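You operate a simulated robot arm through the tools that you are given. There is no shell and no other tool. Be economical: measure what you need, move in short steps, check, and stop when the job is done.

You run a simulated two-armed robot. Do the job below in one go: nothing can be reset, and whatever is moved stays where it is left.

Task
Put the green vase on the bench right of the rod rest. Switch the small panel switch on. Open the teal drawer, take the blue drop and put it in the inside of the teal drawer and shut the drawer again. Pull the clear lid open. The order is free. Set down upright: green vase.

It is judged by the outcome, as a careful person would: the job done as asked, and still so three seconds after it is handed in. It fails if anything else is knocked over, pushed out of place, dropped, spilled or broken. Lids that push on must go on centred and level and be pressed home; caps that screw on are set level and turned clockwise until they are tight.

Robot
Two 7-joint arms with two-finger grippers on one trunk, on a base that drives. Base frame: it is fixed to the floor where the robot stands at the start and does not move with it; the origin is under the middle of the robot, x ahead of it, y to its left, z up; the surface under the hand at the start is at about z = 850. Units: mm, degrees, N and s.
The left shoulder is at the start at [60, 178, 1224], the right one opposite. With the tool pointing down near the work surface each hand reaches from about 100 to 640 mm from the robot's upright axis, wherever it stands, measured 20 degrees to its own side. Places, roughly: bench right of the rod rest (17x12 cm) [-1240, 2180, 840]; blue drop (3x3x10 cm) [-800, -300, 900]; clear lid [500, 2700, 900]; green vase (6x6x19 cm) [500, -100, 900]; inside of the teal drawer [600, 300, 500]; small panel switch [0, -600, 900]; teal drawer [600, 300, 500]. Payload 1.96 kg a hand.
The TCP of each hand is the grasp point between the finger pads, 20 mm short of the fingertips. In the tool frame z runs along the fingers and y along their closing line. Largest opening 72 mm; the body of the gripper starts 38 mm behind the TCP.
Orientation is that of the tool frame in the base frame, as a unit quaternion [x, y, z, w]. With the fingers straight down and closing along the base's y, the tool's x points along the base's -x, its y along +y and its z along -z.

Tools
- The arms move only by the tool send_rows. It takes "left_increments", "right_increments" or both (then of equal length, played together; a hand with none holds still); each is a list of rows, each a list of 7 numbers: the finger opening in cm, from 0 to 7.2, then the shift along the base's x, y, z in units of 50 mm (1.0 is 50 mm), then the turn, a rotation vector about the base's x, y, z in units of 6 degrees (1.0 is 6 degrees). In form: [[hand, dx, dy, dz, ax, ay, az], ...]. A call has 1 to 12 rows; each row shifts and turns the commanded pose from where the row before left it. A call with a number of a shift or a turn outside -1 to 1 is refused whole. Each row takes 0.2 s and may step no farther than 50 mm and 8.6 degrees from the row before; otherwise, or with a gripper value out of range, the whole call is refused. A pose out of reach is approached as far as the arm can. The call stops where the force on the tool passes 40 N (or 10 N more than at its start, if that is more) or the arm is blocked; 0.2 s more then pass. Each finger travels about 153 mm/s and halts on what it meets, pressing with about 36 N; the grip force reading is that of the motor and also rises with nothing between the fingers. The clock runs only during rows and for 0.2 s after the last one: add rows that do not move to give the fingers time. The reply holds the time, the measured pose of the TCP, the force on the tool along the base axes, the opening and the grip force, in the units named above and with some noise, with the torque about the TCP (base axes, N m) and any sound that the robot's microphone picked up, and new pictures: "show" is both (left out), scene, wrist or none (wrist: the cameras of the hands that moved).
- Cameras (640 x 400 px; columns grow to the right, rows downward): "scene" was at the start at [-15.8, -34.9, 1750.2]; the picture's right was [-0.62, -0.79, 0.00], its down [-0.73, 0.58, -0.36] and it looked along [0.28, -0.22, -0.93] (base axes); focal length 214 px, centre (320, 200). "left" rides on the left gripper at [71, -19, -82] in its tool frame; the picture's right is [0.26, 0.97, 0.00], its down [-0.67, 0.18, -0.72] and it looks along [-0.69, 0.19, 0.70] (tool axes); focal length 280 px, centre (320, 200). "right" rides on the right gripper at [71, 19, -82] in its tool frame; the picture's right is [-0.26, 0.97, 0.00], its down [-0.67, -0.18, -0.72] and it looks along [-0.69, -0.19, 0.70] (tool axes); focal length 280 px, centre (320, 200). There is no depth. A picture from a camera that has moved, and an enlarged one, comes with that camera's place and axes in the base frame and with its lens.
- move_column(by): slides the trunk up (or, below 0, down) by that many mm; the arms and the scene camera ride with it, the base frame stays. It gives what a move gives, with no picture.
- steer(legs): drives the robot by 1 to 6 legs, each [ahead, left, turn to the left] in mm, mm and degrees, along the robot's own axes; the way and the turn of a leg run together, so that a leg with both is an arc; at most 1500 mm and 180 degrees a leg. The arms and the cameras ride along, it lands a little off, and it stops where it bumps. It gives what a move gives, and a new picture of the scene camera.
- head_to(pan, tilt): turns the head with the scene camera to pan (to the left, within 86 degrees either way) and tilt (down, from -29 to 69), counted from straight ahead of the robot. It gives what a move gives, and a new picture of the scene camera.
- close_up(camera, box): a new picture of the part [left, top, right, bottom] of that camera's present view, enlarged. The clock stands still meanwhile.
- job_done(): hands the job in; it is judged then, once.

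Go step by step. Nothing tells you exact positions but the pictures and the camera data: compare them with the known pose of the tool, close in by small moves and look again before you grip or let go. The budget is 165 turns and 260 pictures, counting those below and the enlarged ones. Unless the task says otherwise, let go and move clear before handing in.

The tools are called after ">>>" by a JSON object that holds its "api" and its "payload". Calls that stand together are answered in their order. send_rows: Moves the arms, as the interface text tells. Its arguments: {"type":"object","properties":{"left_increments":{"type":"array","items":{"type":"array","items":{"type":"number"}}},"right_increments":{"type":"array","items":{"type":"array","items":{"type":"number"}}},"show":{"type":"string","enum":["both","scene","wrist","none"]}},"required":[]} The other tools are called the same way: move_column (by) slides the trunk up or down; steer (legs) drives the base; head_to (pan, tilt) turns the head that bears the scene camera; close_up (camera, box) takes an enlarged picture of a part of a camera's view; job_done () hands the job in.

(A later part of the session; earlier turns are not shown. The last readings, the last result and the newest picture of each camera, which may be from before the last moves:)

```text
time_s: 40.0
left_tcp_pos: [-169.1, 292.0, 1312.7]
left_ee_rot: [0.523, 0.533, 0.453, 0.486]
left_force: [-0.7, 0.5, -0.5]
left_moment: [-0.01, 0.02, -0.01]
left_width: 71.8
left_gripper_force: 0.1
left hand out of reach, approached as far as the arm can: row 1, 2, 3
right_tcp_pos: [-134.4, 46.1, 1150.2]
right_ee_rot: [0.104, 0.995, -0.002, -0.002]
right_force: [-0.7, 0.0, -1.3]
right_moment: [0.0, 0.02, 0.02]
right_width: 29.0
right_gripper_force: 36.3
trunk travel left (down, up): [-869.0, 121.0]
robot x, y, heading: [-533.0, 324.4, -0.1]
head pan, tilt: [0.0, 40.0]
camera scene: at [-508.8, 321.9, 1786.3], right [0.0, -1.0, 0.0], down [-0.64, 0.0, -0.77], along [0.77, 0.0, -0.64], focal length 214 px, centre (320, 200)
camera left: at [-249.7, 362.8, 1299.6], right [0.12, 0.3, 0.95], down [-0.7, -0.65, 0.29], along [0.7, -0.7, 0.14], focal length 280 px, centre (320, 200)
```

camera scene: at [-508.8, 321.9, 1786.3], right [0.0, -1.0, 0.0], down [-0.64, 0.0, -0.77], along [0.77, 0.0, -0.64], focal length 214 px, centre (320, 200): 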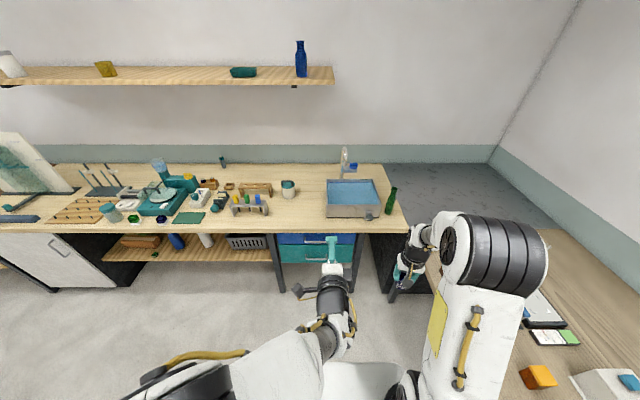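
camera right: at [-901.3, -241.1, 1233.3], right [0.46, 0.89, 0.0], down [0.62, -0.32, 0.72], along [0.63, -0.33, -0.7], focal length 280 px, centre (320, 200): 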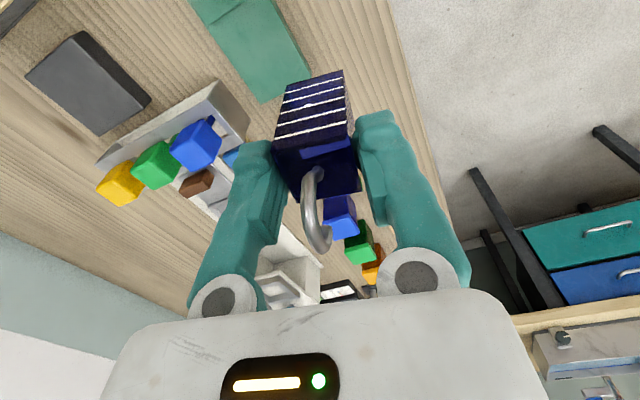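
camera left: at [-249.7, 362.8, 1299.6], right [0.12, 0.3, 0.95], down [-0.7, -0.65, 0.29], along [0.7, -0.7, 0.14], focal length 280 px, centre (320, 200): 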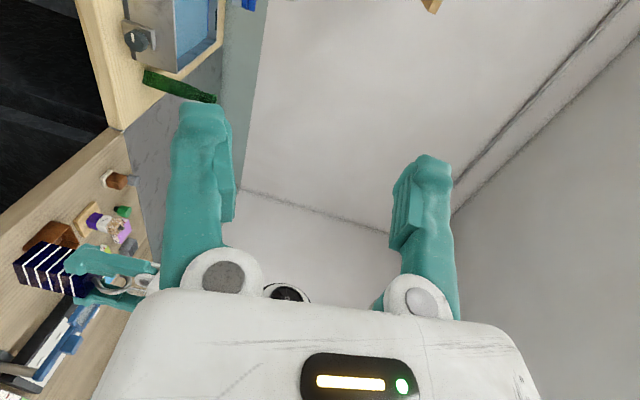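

>>> {"api": "close_up", "payload": {"camera": "scene", "box": [260, 220, 380, 295]}}

>>> {"api": "send_rows", "payload": {"left_increments": [[7.2, 0.8, 0, -0.3, 0, 0, 0], [7.2, 0.8, 0, -0.3, 0, 0, 0], [7.2, 0.8, 0.3, -0.3, 0, 0, 0], [7.2, 0.8, 0.3, -0.3, 0, 0, 0]], "show": "none"}}

>>> {"api": "close_up", "payload": {"camera": "scene", "box": [260, 220, 380, 295]}}

```text
5.33 times, centred on (320, 258) of scene
camera zoom: at [-508.8, 321.9, 1786.3], right [0.0, -1.0, 0.0], down [-0.64, 0.0, -0.77], along [0.77, 0.0, -0.64], focal length 1144 px, centre (320, -107)
```

zoom: 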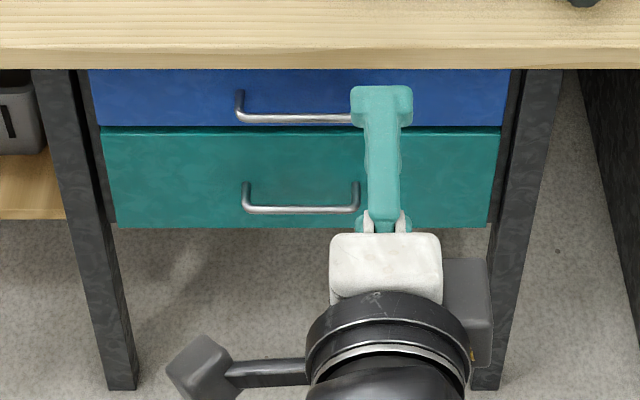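

```text
time_s: 41.0
left_tcp_pos: [-34.5, 340.1, 1310.2]
left_ee_rot: [0.517, 0.528, 0.46, 0.491]
left_force: [0.7, 0.5, 0.2]
left_moment: [0.01, 0.02, -0.02]
left_width: 71.7
left_gripper_force: 0.1
left hand out of reach, approached as far as the arm can: row 1, 2, 3, 4
right_tcp_pos: [-132.8, 46.9, 1149.9]
right_ee_rot: [0.105, 0.994, -0.002, -0.002]
right_force: [0.1, -0.1, -0.3]
right_moment: [-0.03, 0.02, 0.02]
right_width: 28.9
right_gripper_force: 36.2
trunk travel left (down, up): [-869.0, 121.0]
robot x, y, heading: [-535.0, 323.9, 0.1]
head pan, tilt: [0.0, 40.0]
```

```text
5.33 times, centred on (320, 258) of scene
camera zoom: at [-507.7, 323.2, 1786.3], right [0.0, -1.0, 0.0], down [-0.64, 0.0, -0.77], along [0.77, 0.0, -0.64], focal length 1144 px, centre (320, -107)
```

zoom: 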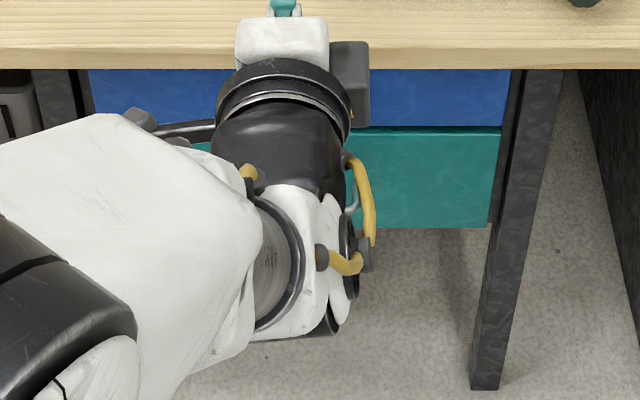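

The teal handle is about (316,346,585), a horizontal bar. I'll lower the trunk so the arms can work at that height.

>>> {"api": "move_column", "payload": {"by": -480}}

>>> {"api": "send_rows", "payload": {"left_increments": [[7.2, 0, 0, -0.5, 0, 0, 0], [7.2, 0, 0, -0.5, 0, 0, 0], [7.2, 0, 0, -0.5, 0, 0, 0], [7.2, 0, 0, -0.5, 0, 0, 0], [7.2, 0, 0, 0, 0, 0, 0]], "show": "both"}}

```text
refused: -480 is not a number from -400 to 400
```

```text
time_s: 42.2
left_tcp_pos: [-44.6, 347.8, 1300.0]
left_ee_rot: [0.519, 0.529, 0.459, 0.49]
left_force: [-0.5, 0.0, -0.9]
left_moment: [-0.01, -0.01, -0.03]
left_width: 72.3
left_gripper_force: 0.1
left hand out of reach, approached as far as the arm can: row 1, 2, 3, 4
right_tcp_pos: [-134.7, 47.2, 1149.1]
right_ee_rot: [0.104, 0.995, -0.002, 0.001]
right_force: [-0.3, -1.0, -0.3]
right_moment: [0.01, -0.01, 0.02]
right_width: 29.0
right_gripper_force: 36.2
trunk travel left (down, up): [-869.0, 121.0]
robot x, y, heading: [-532.3, 320.4, -0.0]
head pan, tilt: [0.0, 40.0]
camera scene: at [-508.9, 322.1, 1786.3], right [0.0, -1.0, 0.0], down [-0.64, 0.0, -0.77], along [0.77, 0.0, -0.64], focal length 214 px, centre (320, 200)
camera left: at [-127.1, 418.9, 1286.0], right [0.1, 0.3, 0.95], down [-0.7, -0.65, 0.28], along [0.7, -0.7, 0.15], focal length 280 px, centre (320, 200)
```

scene: 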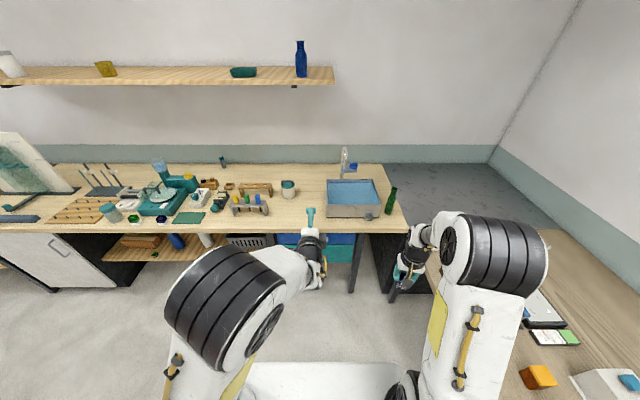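
left: 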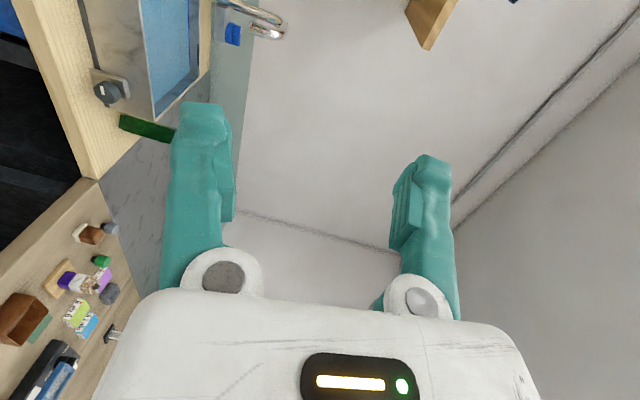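

The arm is at a joint limit with this roll. I'll lower the trunk first, then try rolling the hand the other way.

>>> {"api": "move_column", "payload": {"by": -400}}

>>> {"api": "send_rows", "payload": {"left_increments": [[7.2, 0, 0, 0, -1, 0, 0], [7.2, 0, 0, 0, -1, 0, 0], [7.2, 0, 0, 0, -1, 0, 0], [7.2, 0, 0, 0, -1, 0, 0], [7.2, 0, 0, 0, -1, 0, 0], [7.2, 0, 0, 0, -1, 0, 0], [7.2, 0, 0, 0, -1, 0, 0], [7.2, 0, 0, 0, -1, 0, 0], [7.2, 0, 0, 0, -1, 0, 0], [7.2, 0, 0, 0, -1, 0, 0], [7.2, 0, 0, 0, -1, 0, 0], [7.2, 0, 0, 0, -1, 0, 0]], "show": "none"}}

```text
time_s: 46.1
left_tcp_pos: [-46.0, 348.1, 901.1]
left_ee_rot: [0.518, 0.53, 0.461, 0.488]
left_force: [0.3, 0.8, 0.4]
left_moment: [-0.01, 0.01, 0.03]
left_width: 71.9
left_gripper_force: 0.1
right_tcp_pos: [-134.6, 46.6, 749.7]
right_ee_rot: [0.105, 0.995, -0.002, 0.0]
right_force: [0.0, 0.0, -0.7]
right_moment: [0.03, 0.0, 0.01]
right_width: 28.8
right_gripper_force: 35.5
trunk travel left (down, up): [-469.0, 521.0]
robot x, y, heading: [-532.9, 323.0, 0.3]
head pan, tilt: [0.0, 40.0]
```

```text
time_s: 48.7
left_tcp_pos: [-45.7, 348.8, 929.1]
left_ee_rot: [0.131, 0.701, 0.061, 0.698]
left_force: [0.3, -0.3, 0.2]
left_moment: [0.03, 0.0, 0.01]
left_width: 72.1
left_gripper_force: 0.1
left hand out of reach, approached as far as the arm can: row 5, 7, 9, 10, 11, 12
right_tcp_pos: [-134.7, 46.2, 750.6]
right_ee_rot: [0.104, 0.995, -0.002, 0.0]
right_force: [0.3, 0.3, -1.7]
right_moment: [0.01, 0.01, -0.03]
right_width: 28.7
right_gripper_force: 36.2
trunk travel left (down, up): [-469.0, 521.0]
robot x, y, heading: [-536.6, 322.0, 0.1]
head pan, tilt: [0.0, 40.0]
```

>>> {"api": "send_rows", "payload": {"left_increments": [[7.2, -0.3, 0.5, -0.6, 0, 0, 0], [7.2, -0.3, 0.5, -0.6, 0, 0, 0], [7.2, -0.3, 0.5, -0.6, 0, 0, 0], [7.2, 0, 0, -0.6, 0, 0, 0], [7.2, 0, 0, -0.6, 0, 0, 0], [7.2, 0, 0, 0, 0, 0, 0]], "show": "scene"}}

```text
time_s: 50.1
left_tcp_pos: [-68.4, 393.2, 936.2]
left_ee_rot: [0.131, 0.701, 0.061, 0.698]
left_force: [-0.8, 0.2, -0.3]
left_moment: [0.01, -0.02, 0.0]
left_width: 71.9
left_gripper_force: 0.0
left hand out of reach, approached as far as the arm can: row 1, 2, 3, 4, 5
right_tcp_pos: [-134.7, 46.2, 750.5]
right_ee_rot: [0.105, 0.995, -0.002, -0.001]
right_force: [0.5, -0.4, -2.4]
right_moment: [0.01, 0.05, -0.02]
right_width: 29.0
right_gripper_force: 36.1
trunk travel left (down, up): [-469.0, 521.0]
robot x, y, heading: [-530.7, 319.0, 0.1]
head pan, tilt: [0.0, 40.0]
camera scene: at [-509.3, 322.2, 1386.3], right [0.0, -1.0, 0.0], down [-0.64, 0.0, -0.77], along [0.77, 0.0, -0.64], focal length 214 px, centre (320, 200)
```

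scene: 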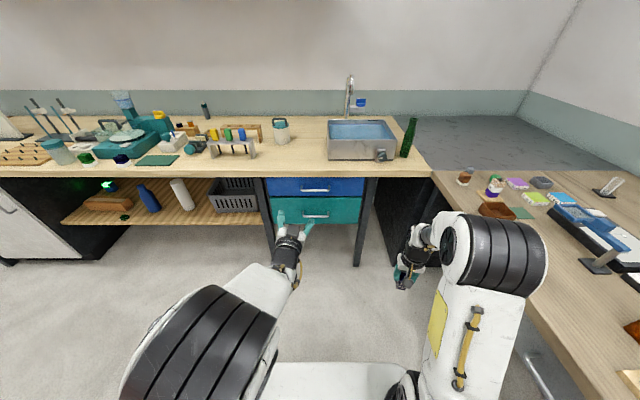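

The limit appears to be the fully horizontal pitch below shoulder height. I'll use a 45° downward-forward approach to the handle instead.

>>> {"api": "send_rows", "payload": {"left_increments": [[7.2, 0, 0, 0, 0, 1, 0], [7.2, 0, 0, 0, 0, 1, 0], [7.2, 0, 0, 0, 0, 1, 0], [7.2, 0, 0, 0, 0, 1, 0], [7.2, 0, 0, 0, 0, 1, 0], [7.2, 0, 0, 0, 0, 1, 0], [7.2, 0, 0, 0, 0, 1, 0], [7.2, 0, 0, 0, 0, 0.5, 0], [7.2, 0, 0, 0, 0, 0, 0]], "show": "none"}}

```text
time_s: 52.1
left_tcp_pos: [-68.0, 394.8, 935.2]
left_ee_rot: [0.145, 0.914, 0.006, 0.379]
left_force: [-0.4, -0.1, -0.1]
left_moment: [0.0, 0.02, -0.03]
left_width: 72.0
left_gripper_force: 0.0
right_tcp_pos: [-134.1, 46.0, 749.8]
right_ee_rot: [0.104, 0.995, -0.002, 0.0]
right_force: [0.8, 0.4, -1.2]
right_moment: [0.01, -0.01, 0.01]
right_width: 28.9
right_gripper_force: 35.6
trunk travel left (down, up): [-469.0, 521.0]
robot x, y, heading: [-530.8, 324.0, 0.1]
head pan, tilt: [0.0, 40.0]
```

>>> {"api": "send_rows", "payload": {"left_increments": [[7.2, 0, 0, -0.4, 0.71, 0, -0.71], [7.2, 0, 0, -0.4, 0.71, 0, -0.71], [7.2, 0, 0, -0.4, 0.71, 0, -0.71], [7.2, 0, 0, -0.4, 0.71, 0, -0.71], [7.2, 0, 0, -0.4, 0.71, 0, -0.71], [7.2, 0, 0, -0.4, 0.71, 0, -0.71], [7.2, 0, 0, -0.4, 0.71, 0, -0.71], [7.2, 0, 0, -0.4, 0.71, 0, -0.71], [7.2, 0, 0, -0.4, 0.71, 0, -0.71], [7.2, 0, 0, -0.4, 0.71, 0, -0.71], [7.2, 0, 0, -0.4, 0.71, 0, -0.71], [7.2, 0, 0, -0.4, 0.71, 0, -0.71]], "show": "both"}}

```text
time_s: 54.7
left_tcp_pos: [-96.5, 414.3, 765.2]
left_ee_rot: [0.657, 0.674, 0.229, 0.247]
left_force: [-0.7, 0.2, 0.3]
left_moment: [-0.01, 0.01, -0.02]
left_width: 72.1
left_gripper_force: 0.0
left hand out of reach, approached as far as the arm can: row 8, 9, 10, 11, 12
right_tcp_pos: [-134.1, 47.2, 749.8]
right_ee_rot: [0.105, 0.994, -0.001, 0.0]
right_force: [1.3, -0.2, -1.4]
right_moment: [-0.02, 0.01, -0.01]
right_width: 28.9
right_gripper_force: 35.9
trunk travel left (down, up): [-469.0, 521.0]
robot x, y, heading: [-536.2, 322.4, -0.4]
head pan, tilt: [0.0, 40.0]
camera scene: at [-509.3, 322.2, 1386.3], right [0.0, -1.0, 0.0], down [-0.64, 0.0, -0.77], along [0.77, 0.0, -0.64], focal length 214 px, centre (320, 200)
camera left: at [-163.7, 485.2, 813.9], right [0.74, 0.29, 0.6], down [-0.3, -0.66, 0.69], along [0.6, -0.69, -0.4], focal length 280 px, centre (320, 200)
```

scene: 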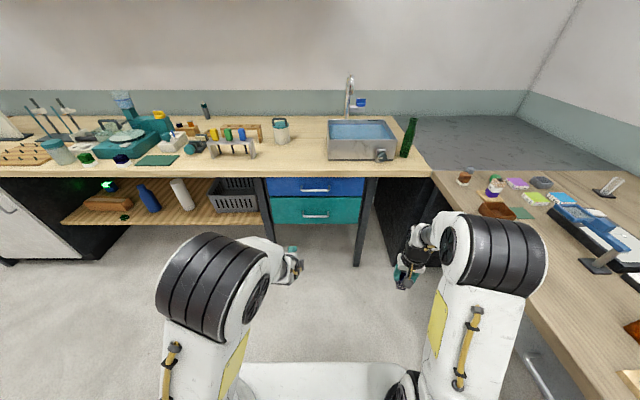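
left: 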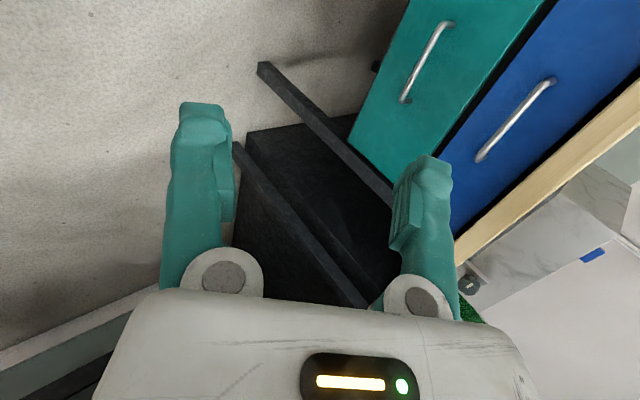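

The hand is now pitched 45° and rolled correctly. The handle re-triangulates to about (338,347,567). I'll lower the trunk and drive closer.

>>> {"api": "move_column", "payload": {"by": -175}}

>>> {"api": "steer", "payload": {"legs": [[300, -66, 0]]}}

>>> {"api": "send_rows", "payload": {"left_increments": [[7.2, 0, 0, 0, 0, 0, 0]], "show": "wrist"}}

```text
time_s: 56.6
left_tcp_pos: [-96.5, 414.2, 591.4]
left_ee_rot: [0.656, 0.675, 0.229, 0.247]
left_force: [0.2, -0.1, -0.3]
left_moment: [0.02, 0.01, 0.02]
left_width: 72.0
left_gripper_force: 0.0
right_tcp_pos: [-133.7, 46.4, 575.7]
right_ee_rot: [0.104, 0.995, -0.001, 0.0]
right_force: [0.0, -0.3, -0.9]
right_moment: [0.0, -0.03, -0.02]
right_width: 28.7
right_gripper_force: 36.5
trunk travel left (down, up): [-294.0, 696.0]
robot x, y, heading: [-534.2, 324.0, 0.0]
head pan, tilt: [0.0, 40.0]
```

```text
time_s: 58.7
left_tcp_pos: [202.7, 347.2, 591.0]
left_ee_rot: [0.657, 0.675, 0.229, 0.247]
left_force: [-0.8, 0.6, 0.0]
left_moment: [-0.03, -0.01, 0.03]
left_width: 71.9
left_gripper_force: 0.1
right_tcp_pos: [164.0, -21.1, 574.2]
right_ee_rot: [0.105, 0.994, -0.001, -0.002]
right_force: [0.6, 0.5, -1.1]
right_moment: [0.0, 0.0, -0.01]
right_width: 28.8
right_gripper_force: 35.9
trunk travel left (down, up): [-294.0, 696.0]
robot x, y, heading: [-237.6, 253.4, -0.2]
head pan, tilt: [0.0, 40.0]
camera scene: at [-210.2, 255.5, 1211.3], right [0.0, -1.0, 0.0], down [-0.64, 0.0, -0.77], along [0.77, 0.0, -0.64], focal length 214 px, centre (320, 200)
```

scene: 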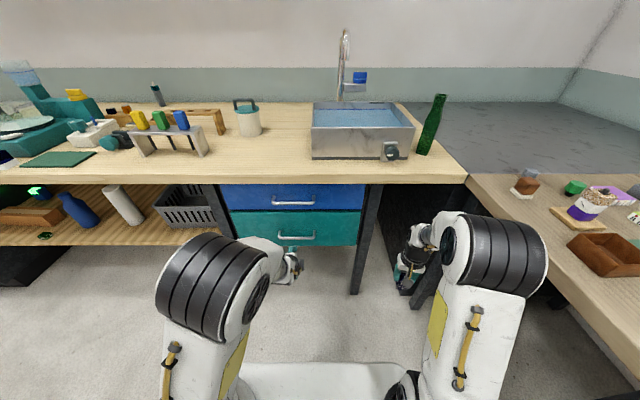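

```text
time_s: 59.1
left_tcp_pos: [201.6, 345.3, 590.4]
left_ee_rot: [0.657, 0.675, 0.229, 0.247]
left_force: [-0.4, -0.3, -0.5]
left_moment: [-0.01, -0.01, 0.03]
left_width: 71.9
left_gripper_force: 0.2
right_tcp_pos: [164.3, -19.8, 574.0]
right_ee_rot: [0.106, 0.994, -0.003, -0.001]
right_force: [-0.3, 0.3, -0.8]
right_moment: [0.02, 0.0, -0.01]
right_width: 29.1
right_gripper_force: 35.7
trunk travel left (down, up): [-294.0, 696.0]
robot x, y, heading: [-233.4, 255.7, -0.1]
head pan, tilt: [0.0, 40.0]
camera left: at [135.3, 418.0, 638.8], right [0.74, 0.29, 0.6], down [-0.3, -0.66, 0.69], along [0.6, -0.7, -0.4], focal length 280 px, centre (320, 200)
```

left: 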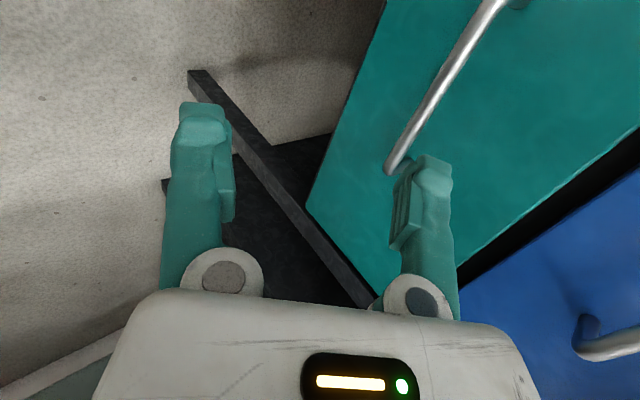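

>>> {"api": "send_rows", "payload": {"left_increments": [[3.0, 0.6, 0, 0, 0, 0, 0], [3.0, 0.7, 0, 0, 0, 0, 0], [3.0, 0.6, 0, 0.05, 0, 0, 0], [3.0, 0, 0, 0, 0, 0, 0]], "show": "wrist"}}

>>> {"api": "close_up", "payload": {"camera": "scene", "box": [200, 170, 360, 270]}}

```text
time_s: 60.1
left_tcp_pos: [242.5, 329.2, 623.1]
left_ee_rot: [0.657, 0.675, 0.229, 0.248]
left_force: [-0.5, 0.5, -0.1]
left_moment: [-0.04, 0.0, -0.03]
left_width: 29.8
left_gripper_force: 0.1
left hand out of reach, approached as far as the arm can: row 1, 2, 3
right_tcp_pos: [164.5, -20.7, 575.5]
right_ee_rot: [0.106, 0.994, -0.003, 0.0]
right_force: [0.1, -0.1, -1.8]
right_moment: [-0.01, -0.02, 0.0]
right_width: 28.9
right_gripper_force: 36.3
trunk travel left (down, up): [-294.0, 696.0]
robot x, y, heading: [-235.2, 257.3, -0.1]
head pan, tilt: [0.0, 40.0]
camera left: at [175.9, 400.6, 671.9], right [0.74, 0.29, 0.6], down [-0.3, -0.66, 0.69], along [0.6, -0.69, -0.4], focal length 280 px, centre (320, 200)
```

left: 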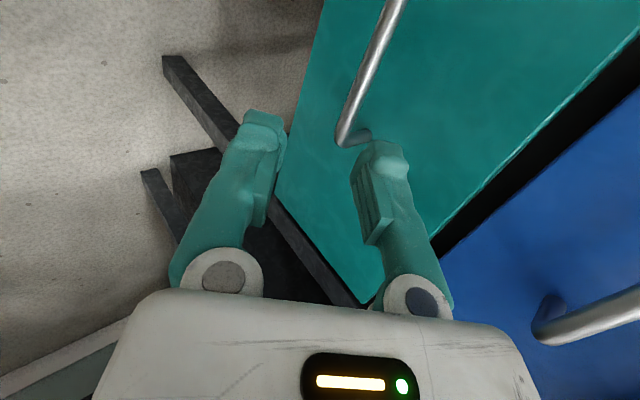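

```text
4.00 times, centred on (280, 220) of scene
camera zoom: at [-210.5, 255.6, 1211.3], right [0.0, -1.0, 0.0], down [-0.64, 0.0, -0.77], along [0.77, 0.0, -0.64], focal length 858 px, centre (480, 120)
```

zoom: 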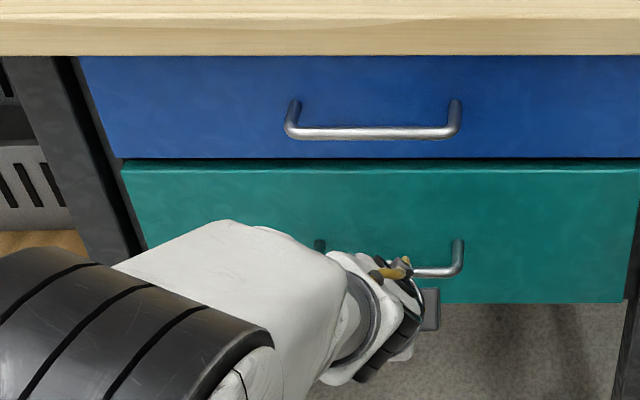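

The arm hits a wrist limit at this pitch; the blue handle is well above (z≈742), so I can pitch the hand steeper for more freedom.

>>> {"api": "send_rows", "payload": {"left_increments": [[3.0, 0, 0, 0, 0, 1, 0], [3.0, 0, 0, 0, 0, 1, 0], [3.0, 0, 0, 0, 0, 0.5, 0], [3.0, 0.5, 0.1, 0, 0, 0, 0], [3.0, 0.5, 0.1, 0, 0, 0, 0], [3.0, 0, 0, 0, 0, 0, 0]], "show": "wrist"}}

```text
time_s: 61.5
left_tcp_pos: [250.4, 321.4, 635.6]
left_ee_rot: [0.662, 0.684, 0.213, 0.22]
left_force: [-0.1, -0.3, 0.2]
left_moment: [0.02, 0.0, -0.03]
left_width: 29.9
left_gripper_force: 0.0
left hand out of reach, approached as far as the arm can: row 1, 2, 4, 5
right_tcp_pos: [163.1, -20.5, 574.9]
right_ee_rot: [0.105, 0.994, -0.002, 0.0]
right_force: [0.2, -0.1, -0.3]
right_moment: [-0.01, 0.01, 0.01]
right_width: 28.9
right_gripper_force: 36.1
trunk travel left (down, up): [-294.0, 696.0]
robot x, y, heading: [-236.7, 257.8, -0.0]
head pan, tilt: [0.0, 40.0]
camera left: at [186.3, 391.6, 689.8], right [0.78, 0.29, 0.56], down [-0.25, -0.67, 0.7], along [0.58, -0.68, -0.44], focal length 280 px, centre (320, 200)
```

left: 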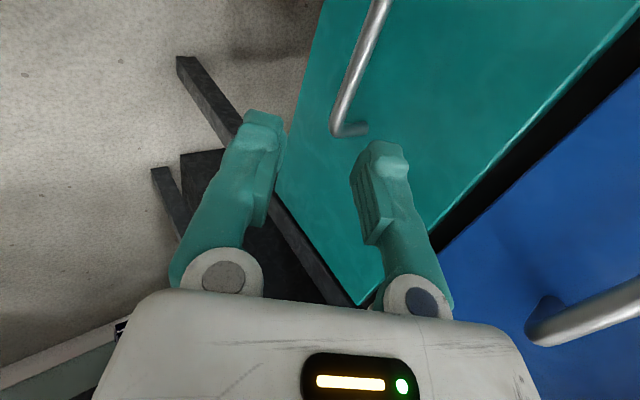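

I'll position with the drive and trunk instead: first drive so the open fingers straddle above the bar, then lower with the trunk.

>>> {"api": "send_rows", "payload": {"left_increments": [[4.0, 0, 0, 0, 0, 0, 0]], "show": "none"}}

>>> {"api": "move_column", "payload": {"by": -18}}

>>> {"api": "steer", "payload": {"legs": [[50, 25, 0]]}}

>>> {"api": "send_rows", "payload": {"left_increments": [[4.0, 0, 0, 0, 0, 0, 0]], "show": "wrist"}}

```text
time_s: 61.9
left_tcp_pos: [250.5, 321.4, 635.7]
left_ee_rot: [0.662, 0.684, 0.213, 0.221]
left_force: [-0.2, -0.3, 0.4]
left_moment: [-0.01, -0.05, 0.0]
left_width: 40.0
left_gripper_force: 0.0
right_tcp_pos: [163.3, -20.6, 575.5]
right_ee_rot: [0.106, 0.994, -0.002, 0.0]
right_force: [-1.1, 0.1, -0.9]
right_moment: [0.01, -0.02, 0.01]
right_width: 28.7
right_gripper_force: 36.1
trunk travel left (down, up): [-294.0, 696.0]
robot x, y, heading: [-232.3, 256.0, 0.0]
head pan, tilt: [0.0, 40.0]
```

```text
time_s: 62.5
left_tcp_pos: [250.4, 321.7, 618.5]
left_ee_rot: [0.662, 0.683, 0.214, 0.22]
left_force: [-0.4, 0.7, 1.2]
left_moment: [-0.01, 0.0, 0.02]
left_width: 39.9
left_gripper_force: 0.0
right_tcp_pos: [163.8, -19.2, 558.2]
right_ee_rot: [0.105, 0.995, -0.002, 0.0]
right_force: [-0.6, 0.5, -0.9]
right_moment: [0.0, 0.04, 0.0]
right_width: 28.6
right_gripper_force: 36.3
trunk travel left (down, up): [-276.0, 714.0]
robot x, y, heading: [-236.5, 256.5, -0.2]
head pan, tilt: [0.0, 40.0]
```

```text
time_s: 63.5
left_tcp_pos: [301.1, 346.9, 618.3]
left_ee_rot: [0.661, 0.684, 0.214, 0.22]
left_force: [0.1, 0.1, -0.3]
left_moment: [0.01, -0.03, 0.0]
left_width: 39.9
left_gripper_force: 0.1
right_tcp_pos: [214.9, 3.4, 557.4]
right_ee_rot: [0.105, 0.994, -0.002, -0.001]
right_force: [-0.3, -0.2, -2.1]
right_moment: [0.02, 0.03, 0.02]
right_width: 28.8
right_gripper_force: 36.2
trunk travel left (down, up): [-276.0, 714.0]
robot x, y, heading: [-178.3, 281.8, -0.2]
head pan, tilt: [0.0, 40.0]
camera scene: at [-159.1, 280.7, 1193.3], right [0.0, -1.0, 0.0], down [-0.64, 0.0, -0.77], along [0.77, 0.0, -0.64], focal length 214 px, centre (320, 200)
```

scene: 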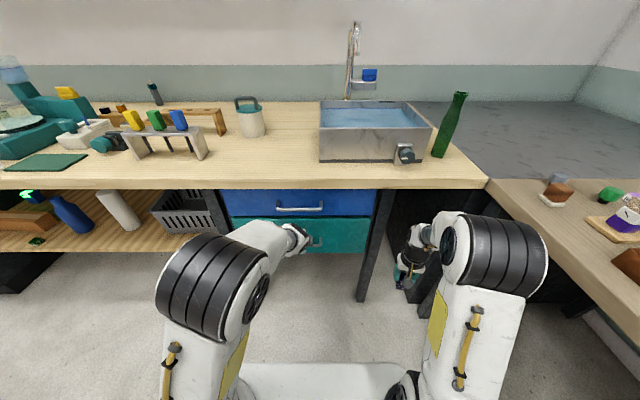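

```text
time_s: 63.9
left_tcp_pos: [300.8, 346.6, 617.5]
left_ee_rot: [0.661, 0.684, 0.214, 0.221]
left_force: [-0.1, 0.1, -0.1]
left_moment: [-0.03, -0.01, 0.0]
left_width: 40.2
left_gripper_force: 0.1
right_tcp_pos: [215.0, 2.7, 557.7]
right_ee_rot: [0.105, 0.994, -0.001, -0.001]
right_force: [0.3, 0.2, -1.4]
right_moment: [0.02, 0.01, 0.0]
right_width: 29.0
right_gripper_force: 35.7
trunk travel left (down, up): [-276.0, 714.0]
robot x, y, heading: [-181.7, 283.6, -0.2]
head pan, tilt: [0.0, 40.0]
camera left: at [237.1, 416.5, 671.7], right [0.78, 0.29, 0.56], down [-0.25, -0.67, 0.7], along [0.58, -0.68, -0.44], focal length 280 px, centre (320, 200)
```

left: 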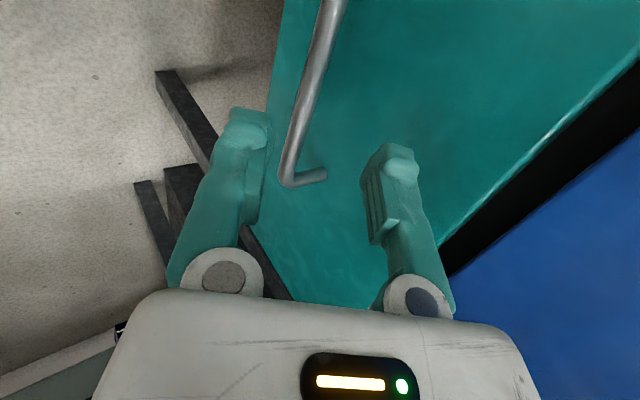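

>>> {"api": "steer", "payload": {"legs": [[31, 0, 0]]}}

>>> {"api": "move_column", "payload": {"by": -24}}

>>> {"api": "send_rows", "payload": {"left_increments": [[4.0, 0, 0, 0, 0, 0, 0]], "show": "wrist"}}

```text
time_s: 64.7
left_tcp_pos: [332.5, 346.0, 617.7]
left_ee_rot: [0.662, 0.684, 0.213, 0.22]
left_force: [-0.7, -0.5, -0.2]
left_moment: [-0.01, 0.01, -0.05]
left_width: 39.8
left_gripper_force: 0.0
right_tcp_pos: [245.9, 4.5, 556.5]
right_ee_rot: [0.105, 0.994, -0.002, -0.001]
right_force: [-0.1, 0.5, -1.4]
right_moment: [-0.03, 0.01, 0.04]
right_width: 28.6
right_gripper_force: 36.1
trunk travel left (down, up): [-276.0, 714.0]
robot x, y, heading: [-154.3, 279.3, 0.1]
head pan, tilt: [0.0, 40.0]
camera scene: at [-128.3, 280.4, 1193.3], right [0.0, -1.0, 0.0], down [-0.64, 0.0, -0.77], along [0.77, 0.0, -0.64], focal length 214 px, centre (320, 200)
```

scene: 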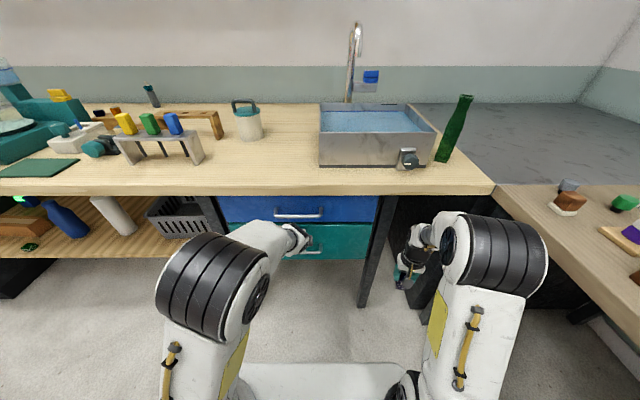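

```text
time_s: 65.4
left_tcp_pos: [331.9, 346.6, 595.3]
left_ee_rot: [0.663, 0.683, 0.213, 0.221]
left_force: [-0.1, 0.1, -0.8]
left_moment: [-0.02, 0.01, -0.04]
left_width: 39.7
left_gripper_force: 0.1
right_tcp_pos: [244.7, 4.4, 532.7]
right_ee_rot: [0.106, 0.994, -0.002, 0.0]
right_force: [0.8, 0.3, -0.9]
right_moment: [0.03, -0.03, 0.01]
right_width: 28.7
right_gripper_force: 36.3
trunk travel left (down, up): [-252.0, 738.0]
robot x, y, heading: [-155.7, 276.3, 0.1]
head pan, tilt: [0.0, 40.0]
```

```text
time_s: 65.8
left_tcp_pos: [332.6, 346.6, 594.2]
left_ee_rot: [0.662, 0.684, 0.213, 0.22]
left_force: [-0.2, 0.4, -0.4]
left_moment: [0.0, 0.02, -0.01]
left_width: 40.0
left_gripper_force: 0.1
right_tcp_pos: [245.2, 4.1, 533.2]
right_ee_rot: [0.106, 0.994, -0.002, -0.001]
right_force: [0.7, -0.6, -1.5]
right_moment: [0.0, 0.0, 0.01]
right_width: 29.1
right_gripper_force: 35.5
trunk travel left (down, up): [-252.0, 738.0]
robot x, y, heading: [-157.8, 280.1, -0.3]
head pan, tilt: [0.0, 40.0]
camera left: at [268.0, 416.5, 647.7], right [0.78, 0.29, 0.56], down [-0.25, -0.67, 0.7], along [0.58, -0.68, -0.44], focal length 280 px, centre (320, 200)
```

left: 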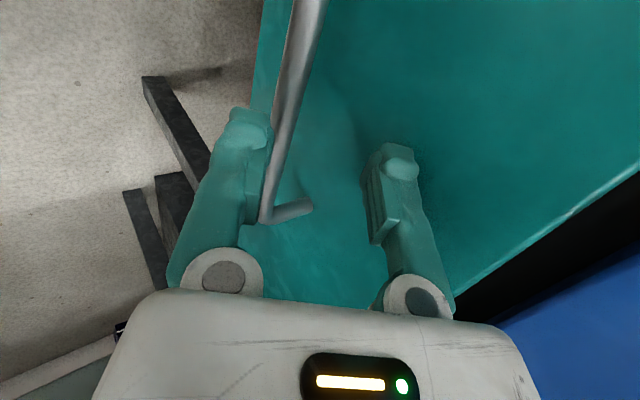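

The bar is entering between the fingers near the lower one, as computed. I'll lower the rest and then close.

>>> {"api": "move_column", "payload": {"by": -21}}

>>> {"api": "send_rows", "payload": {"left_increments": [[4.0, 0, 0, 0, 0, 0, 0]], "show": "wrist"}}

```text
time_s: 66.5
left_tcp_pos: [331.9, 345.8, 573.1]
left_ee_rot: [0.661, 0.684, 0.213, 0.221]
left_force: [0.8, -0.2, 0.0]
left_moment: [0.01, -0.02, -0.01]
left_width: 40.0
left_gripper_force: 0.0
right_tcp_pos: [245.7, 3.4, 511.5]
right_ee_rot: [0.106, 0.994, -0.002, -0.001]
right_force: [0.3, 0.0, -1.6]
right_moment: [0.01, 0.01, 0.01]
right_width: 28.8
right_gripper_force: 35.5
trunk travel left (down, up): [-231.0, 759.0]
robot x, y, heading: [-154.8, 280.3, 0.0]
head pan, tilt: [0.0, 40.0]
```

```text
time_s: 66.9
left_tcp_pos: [332.7, 346.2, 573.8]
left_ee_rot: [0.662, 0.684, 0.213, 0.221]
left_force: [0.2, 0.3, -0.2]
left_moment: [-0.03, 0.02, -0.02]
left_width: 40.1
left_gripper_force: 0.0
right_tcp_pos: [246.8, 4.1, 513.6]
right_ee_rot: [0.106, 0.994, -0.002, -0.001]
right_force: [-0.3, -0.3, -0.8]
right_moment: [0.0, -0.01, 0.0]
right_width: 28.8
right_gripper_force: 36.5
trunk travel left (down, up): [-231.0, 759.0]
robot x, y, heading: [-156.4, 279.7, -0.3]
head pan, tilt: [0.0, 40.0]
camera left: at [268.0, 416.4, 626.7], right [0.78, 0.29, 0.56], down [-0.25, -0.67, 0.7], along [0.58, -0.68, -0.44], focal length 280 px, centre (320, 200)
```

left: 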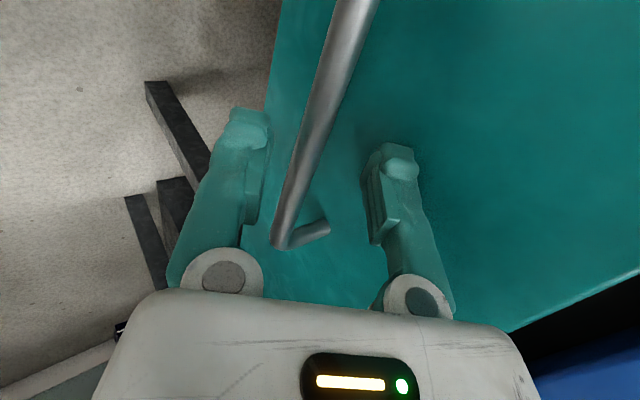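

The bar is centred between the fingers. Closing on it.

>>> {"api": "send_rows", "payload": {"left_increments": [[0.5, 0, 0, 0, 0, 0, 0], [0.5, 0, 0, 0, 0, 0, 0], [0.5, 0, 0, 0, 0, 0, 0]], "show": "wrist"}}

```text
time_s: 67.7
left_tcp_pos: [332.4, 346.4, 572.6]
left_ee_rot: [0.663, 0.684, 0.213, 0.219]
left_force: [-16.3, -3.0, -15.4]
left_moment: [0.23, 0.27, -0.01]
left_width: 20.3
left_gripper_force: 11.8
right_tcp_pos: [246.0, 4.0, 512.3]
right_ee_rot: [0.105, 0.994, -0.002, -0.001]
right_force: [-0.3, -0.2, -0.6]
right_moment: [0.0, -0.01, 0.03]
right_width: 28.9
right_gripper_force: 35.0
trunk travel left (down, up): [-231.0, 759.0]
robot x, y, heading: [-158.2, 280.5, -0.1]
head pan, tilt: [0.0, 40.0]
camera left: at [267.3, 416.4, 626.1], right [0.78, 0.29, 0.56], down [-0.25, -0.67, 0.7], along [0.58, -0.68, -0.45], focal length 280 px, centre (320, 200)
```

left: 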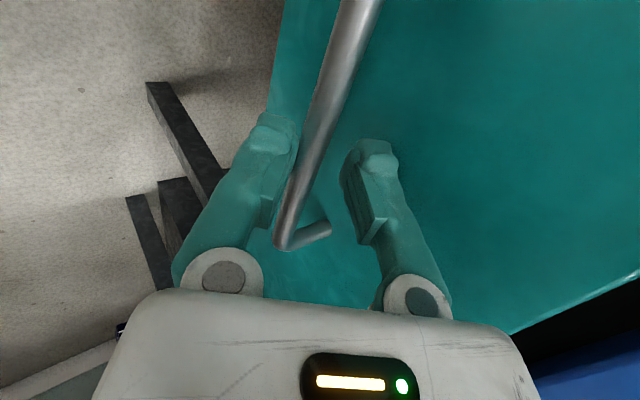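

>>> {"api": "send_rows", "payload": {"left_increments": [[0.5, -0.1, 0, -0.06, 0, 0, 0], [0.5, 0, 0, 0, 0, 0, 0], [0.5, 0, 0, 0, 0, 0, 0]], "show": "none"}}

>>> {"api": "steer", "payload": {"legs": [[-60, 0, 0]]}}

```text
time_s: 68.5
left_tcp_pos: [327.1, 346.9, 571.2]
left_ee_rot: [0.661, 0.684, 0.214, 0.222]
left_force: [-7.5, 1.0, -6.1]
left_moment: [-0.04, 0.16, -0.1]
left_width: 11.4
left_gripper_force: 4.5
right_tcp_pos: [245.0, 3.8, 512.5]
right_ee_rot: [0.105, 0.994, -0.001, 0.0]
right_force: [-0.5, -0.2, -0.4]
right_moment: [0.03, 0.01, -0.01]
right_width: 29.2
right_gripper_force: 36.6
trunk travel left (down, up): [-231.0, 759.0]
robot x, y, heading: [-151.0, 282.7, -0.2]
head pan, tilt: [0.0, 40.0]
```

```text
time_s: 69.5
left_tcp_pos: [266.8, 347.0, 573.4]
left_ee_rot: [0.662, 0.683, 0.214, 0.222]
left_force: [-0.7, 0.6, 18.5]
left_moment: [0.1, -0.26, 0.08]
left_width: 9.4
left_gripper_force: 3.6
right_tcp_pos: [184.8, 3.6, 512.1]
right_ee_rot: [0.105, 0.994, -0.001, 0.001]
right_force: [-0.1, 1.2, -1.2]
right_moment: [0.03, -0.02, 0.0]
right_width: 29.0
right_gripper_force: 36.4
trunk travel left (down, up): [-231.0, 759.0]
robot x, y, heading: [-211.8, 281.9, -0.3]
head pan, tilt: [0.0, 40.0]
camera scene: at [-191.4, 280.5, 1148.7], right [0.0, -1.0, 0.0], down [-0.64, 0.0, -0.77], along [0.77, 0.0, -0.64], focal length 214 px, centre (320, 200)
```

scene: 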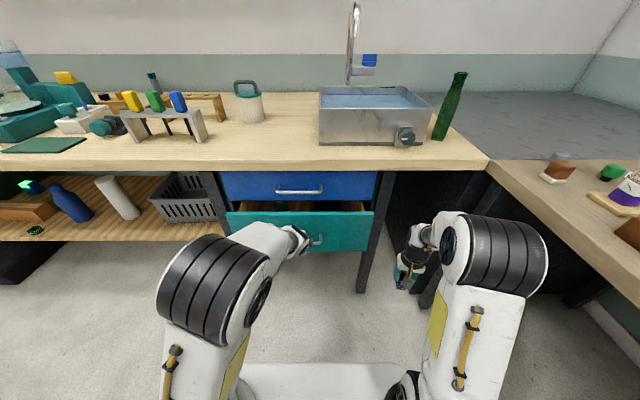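

The drawer is opening. I'll pull another 160 mm.

>>> {"api": "steer", "payload": {"legs": [[-160, 0, 0]]}}

>>> {"api": "close_up", "payload": {"camera": "scene", "box": [180, 150, 420, 300]}}

```text
time_s: 70.9
left_tcp_pos: [107.7, 345.8, 572.5]
left_ee_rot: [0.662, 0.683, 0.214, 0.224]
left_force: [-0.4, -0.9, 17.3]
left_moment: [0.06, -0.28, -0.07]
left_width: 9.1
left_gripper_force: 3.4
right_tcp_pos: [24.4, 3.6, 512.9]
right_ee_rot: [0.106, 0.994, 0.0, 0.0]
right_force: [0.2, 0.7, -1.6]
right_moment: [-0.02, 0.0, -0.02]
right_width: 28.7
right_gripper_force: 35.5
trunk travel left (down, up): [-231.0, 759.0]
robot x, y, heading: [-375.7, 280.9, -0.3]
head pan, tilt: [0.0, 40.0]
camera scene: at [-351.3, 280.8, 1148.4], right [0.0, -1.0, 0.0], down [-0.64, 0.0, -0.77], along [0.77, 0.0, -0.64], focal length 214 px, centre (320, 200)
```

scene: 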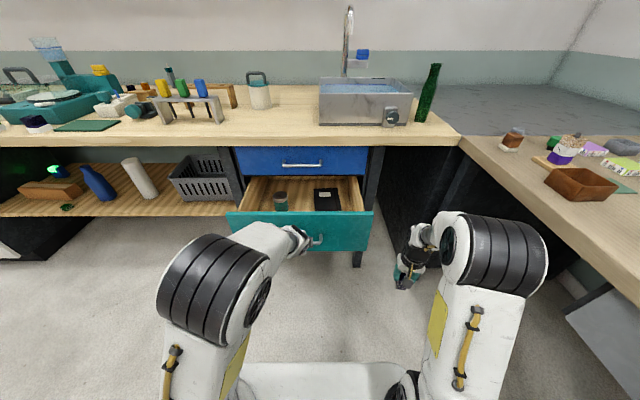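

```text
2.67 times, centred on (300, 225) of scene
camera zoom: at [-351.3, 280.8, 1148.4], right [0.0, -1.0, 0.0], down [-0.64, 0.0, -0.77], along [0.77, 0.0, -0.64], focal length 572 px, centre (373, 133)
```

zoom: 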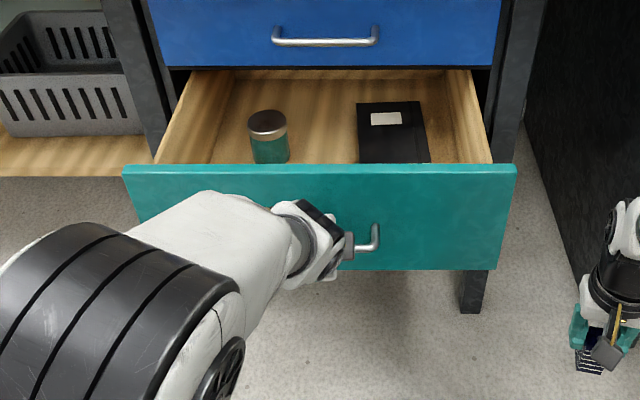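

The drawer is open about 220 mm, with a jar and a black box inside. I'll release the handle, lift straight off, and back away.

>>> {"api": "send_rows", "payload": {"left_increments": [[4.2, 0, 0, 0, 0, 0, 0], [4.2, 0, 0, 0, 0, 0, 0]], "show": "wrist"}}

>>> {"api": "move_column", "payload": {"by": 25}}

>>> {"api": "send_rows", "payload": {"left_increments": [[4.2, 0, 0, 0, 0, 0, 0]], "show": "wrist"}}

```text
time_s: 71.5
left_tcp_pos: [107.1, 347.0, 572.9]
left_ee_rot: [0.662, 0.683, 0.214, 0.224]
left_force: [0.7, 0.8, 0.2]
left_moment: [0.0, 0.02, -0.02]
left_width: 41.9
left_gripper_force: 0.0
right_tcp_pos: [24.2, 4.1, 512.1]
right_ee_rot: [0.105, 0.994, -0.002, -0.001]
right_force: [0.5, 0.3, -0.6]
right_moment: [-0.02, 0.0, -0.02]
right_width: 29.0
right_gripper_force: 35.7
trunk travel left (down, up): [-231.0, 759.0]
robot x, y, heading: [-378.6, 282.9, -0.4]
head pan, tilt: [0.0, 40.0]
camera left: at [43.1, 416.2, 624.6], right [0.77, 0.29, 0.56], down [-0.26, -0.67, 0.7], along [0.58, -0.69, -0.44], focal length 280 px, centre (320, 200)
```

left: 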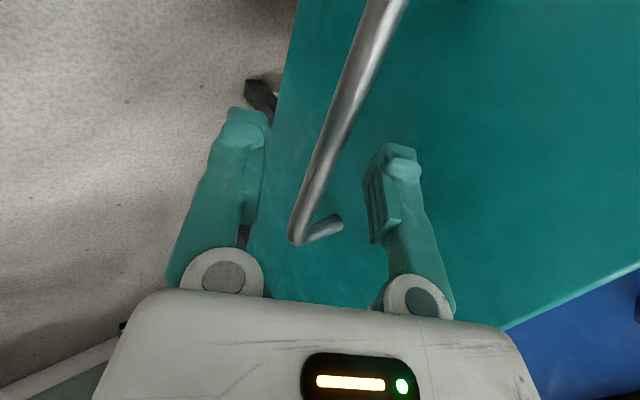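

```text
time_s: 72.2
left_tcp_pos: [108.2, 347.2, 597.5]
left_ee_rot: [0.662, 0.683, 0.213, 0.223]
left_force: [-0.7, 0.9, 0.0]
left_moment: [0.02, 0.02, -0.01]
left_width: 42.1
left_gripper_force: 0.1
right_tcp_pos: [26.0, 3.6, 537.5]
right_ee_rot: [0.107, 0.994, -0.001, -0.001]
right_force: [-0.4, -0.4, -1.5]
right_moment: [0.0, -0.03, 0.01]
right_width: 28.9
right_gripper_force: 36.0
trunk travel left (down, up): [-256.0, 734.0]
robot x, y, heading: [-375.3, 280.7, -0.1]
head pan, tilt: [0.0, 40.0]
```

```text
time_s: 72.6
left_tcp_pos: [107.6, 346.5, 597.0]
left_ee_rot: [0.661, 0.683, 0.214, 0.224]
left_force: [-0.7, -0.5, -0.4]
left_moment: [-0.02, -0.04, -0.03]
left_width: 42.3
left_gripper_force: 0.2
right_tcp_pos: [25.8, 4.8, 536.4]
right_ee_rot: [0.106, 0.994, -0.002, -0.001]
right_force: [-1.0, -0.2, -1.5]
right_moment: [0.03, -0.02, 0.01]
right_width: 29.2
right_gripper_force: 36.6
trunk travel left (down, up): [-256.0, 734.0]
robot x, y, heading: [-376.8, 282.4, -0.1]
head pan, tilt: [0.0, 40.0]
camera left: at [43.1, 416.2, 649.7], right [0.77, 0.29, 0.56], down [-0.26, -0.67, 0.7], along [0.58, -0.69, -0.44], focal length 280 px, centre (320, 200)
```

left: 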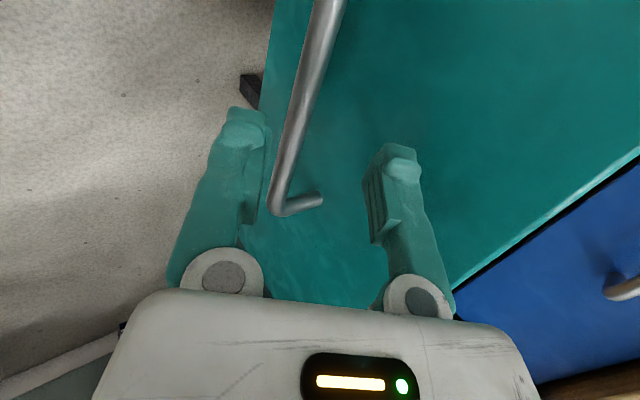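

>>> {"api": "move_column", "payload": {"by": 30}}

>>> {"api": "steer", "payload": {"legs": [[-120, 0, 0]]}}

>>> {"api": "move_column", "payload": {"by": 290}}

>>> {"api": "steer", "payload": {"legs": [[0, 250, 0]]}}

```text
time_s: 73.3
left_tcp_pos: [108.1, 346.7, 627.1]
left_ee_rot: [0.662, 0.683, 0.213, 0.224]
left_force: [0.3, 0.0, -0.5]
left_moment: [0.0, 0.03, -0.02]
left_width: 41.8
left_gripper_force: 0.0
right_tcp_pos: [25.0, 3.6, 567.5]
right_ee_rot: [0.107, 0.994, -0.001, -0.001]
right_force: [0.8, -0.1, -1.6]
right_moment: [0.0, 0.0, -0.02]
right_width: 29.1
right_gripper_force: 36.2
trunk travel left (down, up): [-286.0, 704.0]
robot x, y, heading: [-374.3, 283.9, 0.0]
head pan, tilt: [0.0, 40.0]
```

```text
time_s: 74.6
left_tcp_pos: [-11.8, 347.1, 626.9]
left_ee_rot: [0.661, 0.684, 0.214, 0.224]
left_force: [-1.0, -0.1, 0.2]
left_moment: [0.0, 0.0, 0.01]
left_width: 41.9
left_gripper_force: 0.1
right_tcp_pos: [-95.3, 4.9, 567.3]
right_ee_rot: [0.105, 0.994, -0.003, 0.0]
right_force: [0.2, 0.8, -1.1]
right_moment: [-0.01, -0.04, 0.02]
right_width: 28.9
right_gripper_force: 36.0
trunk travel left (down, up): [-286.0, 704.0]
robot x, y, heading: [-494.9, 281.2, -0.2]
head pan, tilt: [0.0, 40.0]
camera scene: at [-470.5, 281.4, 1203.3], right [0.0, -1.0, 0.0], down [-0.64, 0.0, -0.77], along [0.77, 0.0, -0.64], focal length 214 px, centre (320, 200)
```

scene: 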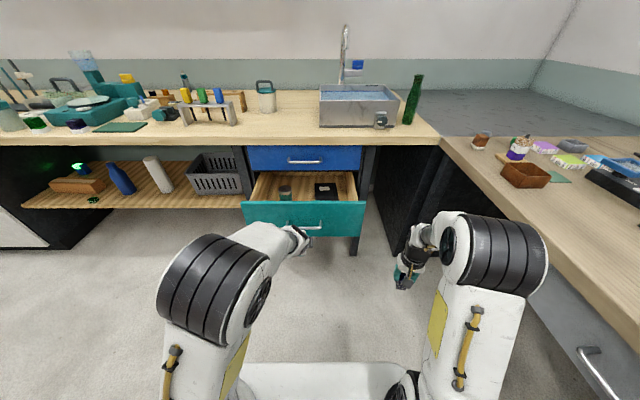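

```text
time_s: 77.5
left_tcp_pos: [-12.6, 347.7, 916.6]
left_ee_rot: [0.662, 0.683, 0.213, 0.223]
left_force: [0.4, 0.1, 0.0]
left_moment: [-0.01, 0.0, -0.02]
left_width: 42.0
left_gripper_force: 0.0
right_tcp_pos: [-94.4, 3.5, 856.3]
right_ee_rot: [0.106, 0.994, -0.002, -0.001]
right_force: [0.5, 0.3, -0.4]
right_moment: [0.01, 0.0, 0.0]
right_width: 29.0
right_gripper_force: 36.3
trunk travel left (down, up): [-576.0, 414.0]
robot x, y, heading: [-493.9, 282.7, -0.4]
head pan, tilt: [0.0, 40.0]
```

```text
time_s: 79.3
left_tcp_pos: [-12.5, 598.8, 916.8]
left_ee_rot: [0.66, 0.685, 0.214, 0.223]
left_force: [-0.2, -0.2, 0.0]
left_moment: [-0.05, -0.01, 0.03]
left_width: 42.1
left_gripper_force: 0.1
right_tcp_pos: [-94.4, 257.2, 855.9]
right_ee_rot: [0.105, 0.994, -0.002, -0.001]
right_force: [-0.1, -0.4, -1.3]
right_moment: [-0.02, 0.06, 0.04]
right_width: 28.9
right_gripper_force: 36.7
trunk travel left (down, up): [-576.0, 414.0]
robot x, y, heading: [-496.1, 533.6, 0.3]
head pan, tilt: [0.0, 40.0]
camera scene: at [-469.6, 532.6, 1493.3], right [0.0, -1.0, 0.0], down [-0.64, 0.0, -0.77], along [0.77, 0.0, -0.64], focal length 214 px, centre (320, 200)
```

scene: 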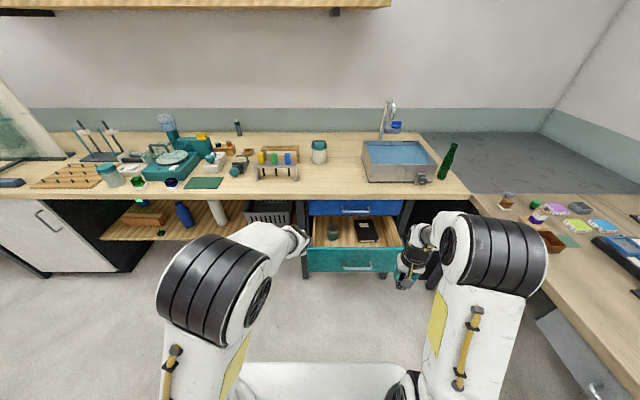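

>>> {"api": "close_up", "payload": {"camera": "scene", "box": [290, 190, 418, 270]}}

```text
5.00 times, centred on (354, 230) of scene
camera zoom: at [-469.6, 532.6, 1493.3], right [0.0, -1.0, 0.0], down [-0.64, 0.0, -0.77], along [0.77, 0.0, -0.64], focal length 1072 px, centre (150, 50)
```

zoom: 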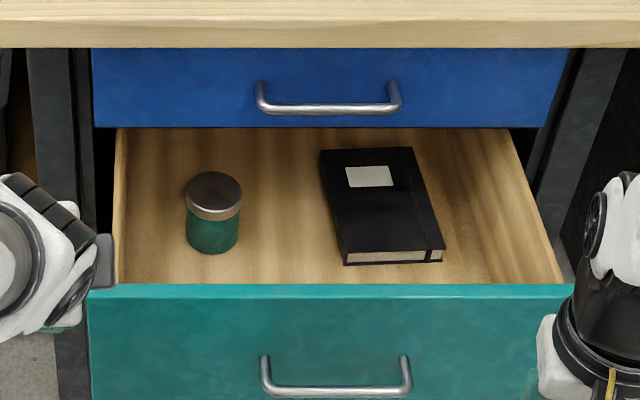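

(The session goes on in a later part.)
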